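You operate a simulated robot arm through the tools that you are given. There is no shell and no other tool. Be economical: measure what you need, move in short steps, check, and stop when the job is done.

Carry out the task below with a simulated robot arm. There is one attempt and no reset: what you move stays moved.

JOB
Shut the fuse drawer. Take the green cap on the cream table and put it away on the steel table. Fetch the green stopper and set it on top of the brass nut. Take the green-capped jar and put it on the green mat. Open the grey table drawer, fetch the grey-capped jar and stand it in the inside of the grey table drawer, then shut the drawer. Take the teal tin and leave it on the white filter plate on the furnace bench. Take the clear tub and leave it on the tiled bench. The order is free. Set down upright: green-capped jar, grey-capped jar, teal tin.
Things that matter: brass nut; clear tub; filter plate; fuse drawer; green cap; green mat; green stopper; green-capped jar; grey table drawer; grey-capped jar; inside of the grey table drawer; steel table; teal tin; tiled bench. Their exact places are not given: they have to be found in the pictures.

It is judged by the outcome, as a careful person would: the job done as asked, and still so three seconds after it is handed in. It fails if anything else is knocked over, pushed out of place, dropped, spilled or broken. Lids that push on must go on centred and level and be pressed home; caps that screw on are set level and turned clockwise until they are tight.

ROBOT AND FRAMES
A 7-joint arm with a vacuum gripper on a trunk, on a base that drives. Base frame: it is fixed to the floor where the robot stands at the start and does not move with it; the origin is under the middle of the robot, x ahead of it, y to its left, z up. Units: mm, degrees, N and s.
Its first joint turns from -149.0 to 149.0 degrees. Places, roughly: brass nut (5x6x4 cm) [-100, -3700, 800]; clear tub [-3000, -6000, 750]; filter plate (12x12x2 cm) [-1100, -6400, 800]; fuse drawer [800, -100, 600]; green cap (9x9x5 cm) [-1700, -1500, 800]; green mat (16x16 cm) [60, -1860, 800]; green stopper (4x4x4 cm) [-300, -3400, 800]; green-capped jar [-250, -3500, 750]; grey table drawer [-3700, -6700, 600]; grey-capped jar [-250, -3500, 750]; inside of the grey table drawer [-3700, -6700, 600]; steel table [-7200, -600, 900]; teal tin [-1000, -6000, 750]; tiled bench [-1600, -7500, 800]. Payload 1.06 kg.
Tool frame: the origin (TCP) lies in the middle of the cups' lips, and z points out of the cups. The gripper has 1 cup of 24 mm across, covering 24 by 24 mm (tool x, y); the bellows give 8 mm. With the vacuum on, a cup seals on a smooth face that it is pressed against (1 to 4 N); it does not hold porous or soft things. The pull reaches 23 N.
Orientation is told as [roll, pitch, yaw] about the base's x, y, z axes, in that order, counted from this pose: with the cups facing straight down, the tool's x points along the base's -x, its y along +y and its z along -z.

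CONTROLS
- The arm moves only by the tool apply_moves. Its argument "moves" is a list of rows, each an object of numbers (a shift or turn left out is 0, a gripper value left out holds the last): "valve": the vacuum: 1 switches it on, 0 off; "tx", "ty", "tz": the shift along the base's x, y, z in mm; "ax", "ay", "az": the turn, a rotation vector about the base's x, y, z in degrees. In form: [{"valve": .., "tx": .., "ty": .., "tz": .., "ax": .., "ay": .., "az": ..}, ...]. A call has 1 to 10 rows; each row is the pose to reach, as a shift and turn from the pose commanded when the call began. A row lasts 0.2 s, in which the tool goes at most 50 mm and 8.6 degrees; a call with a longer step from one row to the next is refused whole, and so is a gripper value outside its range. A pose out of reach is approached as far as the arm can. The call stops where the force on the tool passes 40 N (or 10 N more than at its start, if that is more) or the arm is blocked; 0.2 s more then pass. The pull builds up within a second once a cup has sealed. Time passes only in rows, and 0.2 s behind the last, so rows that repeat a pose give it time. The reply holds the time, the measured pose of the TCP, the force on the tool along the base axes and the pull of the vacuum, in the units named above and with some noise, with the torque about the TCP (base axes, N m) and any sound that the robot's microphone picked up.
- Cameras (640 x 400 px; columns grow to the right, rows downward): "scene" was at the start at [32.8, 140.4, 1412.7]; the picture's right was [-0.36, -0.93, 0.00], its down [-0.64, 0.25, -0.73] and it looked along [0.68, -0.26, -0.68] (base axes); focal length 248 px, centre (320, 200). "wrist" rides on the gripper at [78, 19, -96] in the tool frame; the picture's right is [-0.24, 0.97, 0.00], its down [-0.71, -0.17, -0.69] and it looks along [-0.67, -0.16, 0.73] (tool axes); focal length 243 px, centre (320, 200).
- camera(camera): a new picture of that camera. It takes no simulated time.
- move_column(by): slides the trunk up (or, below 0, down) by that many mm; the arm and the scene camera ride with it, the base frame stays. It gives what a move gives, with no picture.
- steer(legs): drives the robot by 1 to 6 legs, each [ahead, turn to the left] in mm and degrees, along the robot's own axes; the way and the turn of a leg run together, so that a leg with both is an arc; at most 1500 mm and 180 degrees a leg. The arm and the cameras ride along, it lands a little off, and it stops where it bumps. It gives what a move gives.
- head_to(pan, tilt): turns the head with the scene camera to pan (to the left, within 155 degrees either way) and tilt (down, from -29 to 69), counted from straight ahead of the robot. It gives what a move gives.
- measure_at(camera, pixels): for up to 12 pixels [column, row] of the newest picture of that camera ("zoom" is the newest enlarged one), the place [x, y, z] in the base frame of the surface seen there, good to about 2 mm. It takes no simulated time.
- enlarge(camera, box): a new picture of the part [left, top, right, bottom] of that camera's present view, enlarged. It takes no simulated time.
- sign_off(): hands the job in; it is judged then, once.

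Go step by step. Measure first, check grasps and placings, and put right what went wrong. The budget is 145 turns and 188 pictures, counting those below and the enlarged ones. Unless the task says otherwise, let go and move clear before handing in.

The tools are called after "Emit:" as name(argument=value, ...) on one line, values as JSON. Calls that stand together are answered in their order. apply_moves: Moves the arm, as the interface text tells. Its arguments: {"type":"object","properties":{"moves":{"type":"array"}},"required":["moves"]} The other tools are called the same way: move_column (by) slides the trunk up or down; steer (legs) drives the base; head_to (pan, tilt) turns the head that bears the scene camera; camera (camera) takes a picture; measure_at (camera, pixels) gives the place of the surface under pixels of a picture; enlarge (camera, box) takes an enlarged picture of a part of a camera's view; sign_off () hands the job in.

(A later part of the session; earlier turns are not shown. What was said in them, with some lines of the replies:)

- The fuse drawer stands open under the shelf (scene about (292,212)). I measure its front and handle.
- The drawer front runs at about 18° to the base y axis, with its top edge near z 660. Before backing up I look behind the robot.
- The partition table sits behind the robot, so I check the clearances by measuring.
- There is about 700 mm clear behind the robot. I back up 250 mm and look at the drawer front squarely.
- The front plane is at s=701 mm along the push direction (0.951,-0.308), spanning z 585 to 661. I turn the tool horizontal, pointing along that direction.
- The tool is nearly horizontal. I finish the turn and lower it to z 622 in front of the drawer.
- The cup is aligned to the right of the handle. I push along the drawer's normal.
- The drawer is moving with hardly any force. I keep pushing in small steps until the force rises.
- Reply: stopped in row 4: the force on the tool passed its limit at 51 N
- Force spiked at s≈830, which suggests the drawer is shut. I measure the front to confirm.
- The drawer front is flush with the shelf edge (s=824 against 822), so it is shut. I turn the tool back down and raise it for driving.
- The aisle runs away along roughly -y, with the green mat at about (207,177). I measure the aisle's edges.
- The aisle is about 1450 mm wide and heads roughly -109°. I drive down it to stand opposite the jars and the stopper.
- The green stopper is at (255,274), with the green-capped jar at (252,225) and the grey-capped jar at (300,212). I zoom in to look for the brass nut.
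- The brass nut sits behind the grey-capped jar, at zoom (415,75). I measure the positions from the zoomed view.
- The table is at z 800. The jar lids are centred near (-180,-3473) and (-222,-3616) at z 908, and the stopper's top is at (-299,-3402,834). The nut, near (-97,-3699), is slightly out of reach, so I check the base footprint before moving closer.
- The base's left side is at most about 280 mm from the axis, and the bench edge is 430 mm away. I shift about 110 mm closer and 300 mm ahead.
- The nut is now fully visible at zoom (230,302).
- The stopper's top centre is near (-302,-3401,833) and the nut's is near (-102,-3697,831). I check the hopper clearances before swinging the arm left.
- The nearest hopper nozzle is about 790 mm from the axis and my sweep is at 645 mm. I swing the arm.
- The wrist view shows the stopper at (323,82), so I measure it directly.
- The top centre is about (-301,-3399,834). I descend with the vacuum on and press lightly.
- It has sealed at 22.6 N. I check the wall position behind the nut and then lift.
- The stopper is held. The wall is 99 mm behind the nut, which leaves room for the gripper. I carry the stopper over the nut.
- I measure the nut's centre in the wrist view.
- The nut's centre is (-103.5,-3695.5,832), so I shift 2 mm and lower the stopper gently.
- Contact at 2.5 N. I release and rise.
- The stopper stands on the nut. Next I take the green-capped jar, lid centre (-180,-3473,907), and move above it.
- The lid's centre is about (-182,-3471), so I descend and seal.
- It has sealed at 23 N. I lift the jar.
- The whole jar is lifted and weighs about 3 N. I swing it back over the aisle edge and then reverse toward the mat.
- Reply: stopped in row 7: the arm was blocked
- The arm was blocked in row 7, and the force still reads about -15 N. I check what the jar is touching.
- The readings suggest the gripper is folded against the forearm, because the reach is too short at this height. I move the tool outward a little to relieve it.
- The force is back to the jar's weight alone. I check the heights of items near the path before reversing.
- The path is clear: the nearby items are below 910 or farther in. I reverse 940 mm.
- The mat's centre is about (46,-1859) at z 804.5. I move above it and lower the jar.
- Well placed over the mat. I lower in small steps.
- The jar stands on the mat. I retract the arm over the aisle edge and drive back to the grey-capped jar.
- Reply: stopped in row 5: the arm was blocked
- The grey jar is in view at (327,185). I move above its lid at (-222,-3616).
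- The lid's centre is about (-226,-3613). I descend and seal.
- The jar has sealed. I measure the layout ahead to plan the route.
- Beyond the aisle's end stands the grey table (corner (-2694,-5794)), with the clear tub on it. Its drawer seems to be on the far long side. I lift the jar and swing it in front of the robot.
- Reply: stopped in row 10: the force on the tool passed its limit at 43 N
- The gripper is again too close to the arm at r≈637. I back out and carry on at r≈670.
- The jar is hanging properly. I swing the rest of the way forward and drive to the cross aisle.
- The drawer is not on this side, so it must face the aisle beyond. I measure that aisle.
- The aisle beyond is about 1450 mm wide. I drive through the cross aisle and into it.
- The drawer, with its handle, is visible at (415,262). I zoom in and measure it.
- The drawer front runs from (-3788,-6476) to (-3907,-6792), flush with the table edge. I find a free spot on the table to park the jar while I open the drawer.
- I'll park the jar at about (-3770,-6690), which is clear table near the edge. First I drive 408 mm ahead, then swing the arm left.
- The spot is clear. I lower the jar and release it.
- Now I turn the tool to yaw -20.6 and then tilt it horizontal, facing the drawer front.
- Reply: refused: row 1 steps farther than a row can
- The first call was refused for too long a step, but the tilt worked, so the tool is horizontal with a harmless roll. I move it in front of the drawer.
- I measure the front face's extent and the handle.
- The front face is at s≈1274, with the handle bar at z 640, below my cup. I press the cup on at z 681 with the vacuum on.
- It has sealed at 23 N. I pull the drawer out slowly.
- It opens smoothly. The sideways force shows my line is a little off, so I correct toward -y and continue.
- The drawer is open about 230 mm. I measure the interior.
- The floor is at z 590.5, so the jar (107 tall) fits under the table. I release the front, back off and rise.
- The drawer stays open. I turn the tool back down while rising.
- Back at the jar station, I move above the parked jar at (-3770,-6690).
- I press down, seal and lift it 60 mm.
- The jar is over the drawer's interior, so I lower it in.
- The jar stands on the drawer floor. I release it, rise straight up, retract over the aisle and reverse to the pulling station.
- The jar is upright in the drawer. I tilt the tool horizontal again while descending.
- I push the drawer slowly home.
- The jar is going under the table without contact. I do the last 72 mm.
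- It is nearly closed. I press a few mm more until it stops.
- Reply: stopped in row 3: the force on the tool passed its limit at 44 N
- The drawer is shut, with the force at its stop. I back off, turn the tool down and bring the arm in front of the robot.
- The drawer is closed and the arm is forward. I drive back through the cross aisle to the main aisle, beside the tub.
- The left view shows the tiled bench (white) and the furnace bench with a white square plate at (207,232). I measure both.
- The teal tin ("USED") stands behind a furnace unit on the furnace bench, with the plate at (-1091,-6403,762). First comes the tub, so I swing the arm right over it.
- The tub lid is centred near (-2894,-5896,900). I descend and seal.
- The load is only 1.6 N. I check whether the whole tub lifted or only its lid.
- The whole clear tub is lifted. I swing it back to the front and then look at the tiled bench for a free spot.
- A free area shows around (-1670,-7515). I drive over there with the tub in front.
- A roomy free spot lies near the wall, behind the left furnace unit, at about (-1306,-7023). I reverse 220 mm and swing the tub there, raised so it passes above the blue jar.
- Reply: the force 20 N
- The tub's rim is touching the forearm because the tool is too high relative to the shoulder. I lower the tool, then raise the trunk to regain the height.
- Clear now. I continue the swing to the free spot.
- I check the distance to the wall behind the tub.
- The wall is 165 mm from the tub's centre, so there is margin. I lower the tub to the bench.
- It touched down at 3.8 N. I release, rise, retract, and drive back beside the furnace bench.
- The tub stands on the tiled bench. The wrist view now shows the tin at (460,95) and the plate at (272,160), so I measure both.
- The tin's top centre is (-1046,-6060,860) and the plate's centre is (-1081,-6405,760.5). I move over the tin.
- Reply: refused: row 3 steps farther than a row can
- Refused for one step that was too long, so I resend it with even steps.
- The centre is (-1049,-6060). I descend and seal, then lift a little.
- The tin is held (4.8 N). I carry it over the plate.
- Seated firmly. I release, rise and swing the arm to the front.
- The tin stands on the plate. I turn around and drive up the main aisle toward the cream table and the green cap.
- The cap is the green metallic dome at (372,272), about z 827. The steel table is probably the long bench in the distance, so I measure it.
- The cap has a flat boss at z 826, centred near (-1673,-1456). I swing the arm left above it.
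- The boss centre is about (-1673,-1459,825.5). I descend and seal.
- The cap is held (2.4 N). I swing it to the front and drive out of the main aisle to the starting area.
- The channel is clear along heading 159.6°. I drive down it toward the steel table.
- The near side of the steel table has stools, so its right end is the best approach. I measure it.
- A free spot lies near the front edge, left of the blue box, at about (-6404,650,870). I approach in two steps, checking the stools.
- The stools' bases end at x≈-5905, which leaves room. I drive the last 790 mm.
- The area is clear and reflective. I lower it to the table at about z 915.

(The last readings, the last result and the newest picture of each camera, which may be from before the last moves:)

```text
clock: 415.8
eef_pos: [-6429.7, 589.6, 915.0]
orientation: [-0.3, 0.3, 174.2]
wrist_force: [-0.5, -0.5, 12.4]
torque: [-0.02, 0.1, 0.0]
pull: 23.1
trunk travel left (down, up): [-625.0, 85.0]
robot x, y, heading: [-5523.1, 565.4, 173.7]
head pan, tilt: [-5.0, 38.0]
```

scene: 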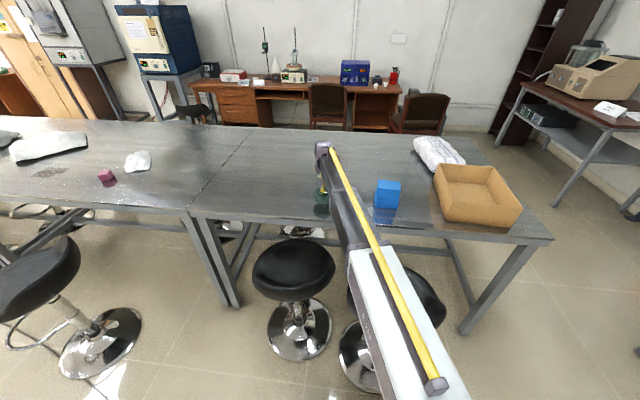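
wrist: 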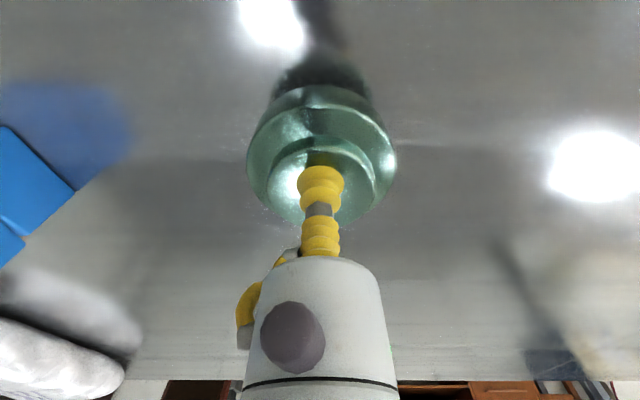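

Contact. I release, rise and check.

Emit:
apply_moves(moves=[{"tz": 2}, {"valve": 0, "tz": 2}, {"tz": 2}, {"tz": 2}, {"tz": 2}, {"tz": 5}, {"tz": 20}, {"tz": 65}, {"tz": 110}, {"tz": 155}])

Emit:
apply_moves(moves=[{"tx": 45}, {"tx": 90}, {"tx": 135}, {"tx": 180}, {"tx": 200}])

Emit:
enlarge(camera="scene", box=[240, 130, 460, 270])

Emit:
camera(camera="wrist")

```text
clock: 418.0
eef_pos: [-6429.7, 589.2, 1068.8]
orientation: [-0.3, 0.5, 174.1]
wrist_force: [0.1, -0.8, 0.6]
torque: [0.03, -0.04, 0.01]
pull: 0.1
trunk travel left (down, up): [-625.0, 85.0]
robot x, y, heading: [-5523.2, 560.2, 173.6]
head pan, tilt: [-5.0, 38.0]
```

```text
clock: 419.2
eef_pos: [-6229.7, 588.1, 1069.7]
orientation: [-0.3, 0.5, 174.2]
wrist_force: [-0.2, -0.1, -0.2]
torque: [0.0, 0.01, 0.0]
pull: 0.0
trunk travel left (down, up): [-625.0, 85.0]
robot x, y, heading: [-5523.3, 562.0, 173.5]
head pan, tilt: [-5.0, 38.0]
```

```text
2.86 times, centred on (350, 200) of scene
```

zoom: 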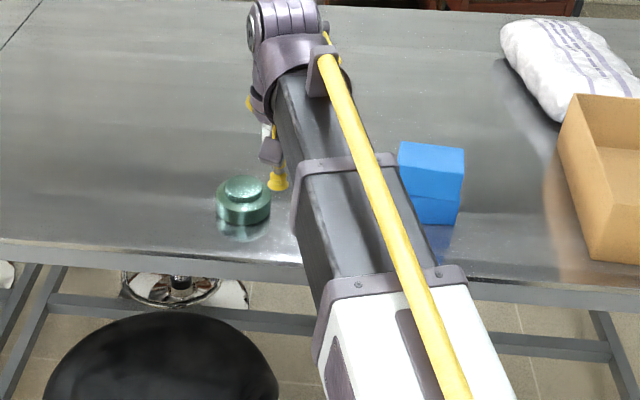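

```text
74 pictures are left
```

wrist: 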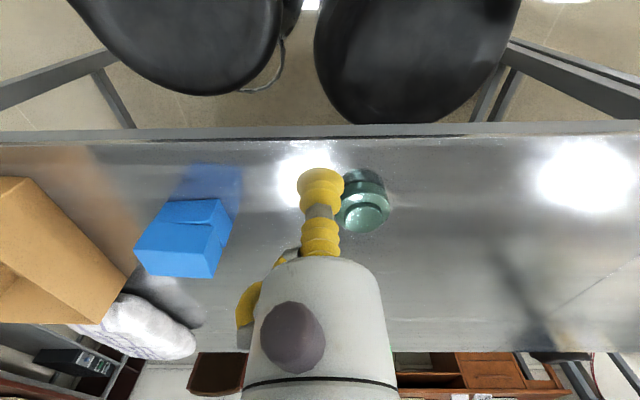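

The cap stands on the steel table and the gripper is clear. Every task was checked when it was done, so I hand in.

Emit:
sign_off()

```text
The job is handed in.
```

I finished every item of the job and handed it in; the score is not back yet.

- **Fuse drawer:** it is shut, with its front flush with the shelf edge.
- **Green cap:** it is on the steel table, left of the blue box.
- **Green stopper:** it stands on top of the brass nut.
- **Green-capped jar:** it is upright on the green mat.
- **Grey-capped jar:** it is upright inside the grey table drawer, and the drawer is shut. I parked it briefly on the grey table while I opened the drawer.
- **Teal tin:** it is upright on the white filter plate.
- **Clear tub:** it is on the tiled bench, near the wall behind the left furnace unit.

While I carried the two jars and the tub, the load or gripper pressed against the robot's own arm a few times. I backed off each time. Nothing was dropped, and I saw nothing else knocked over or moved.
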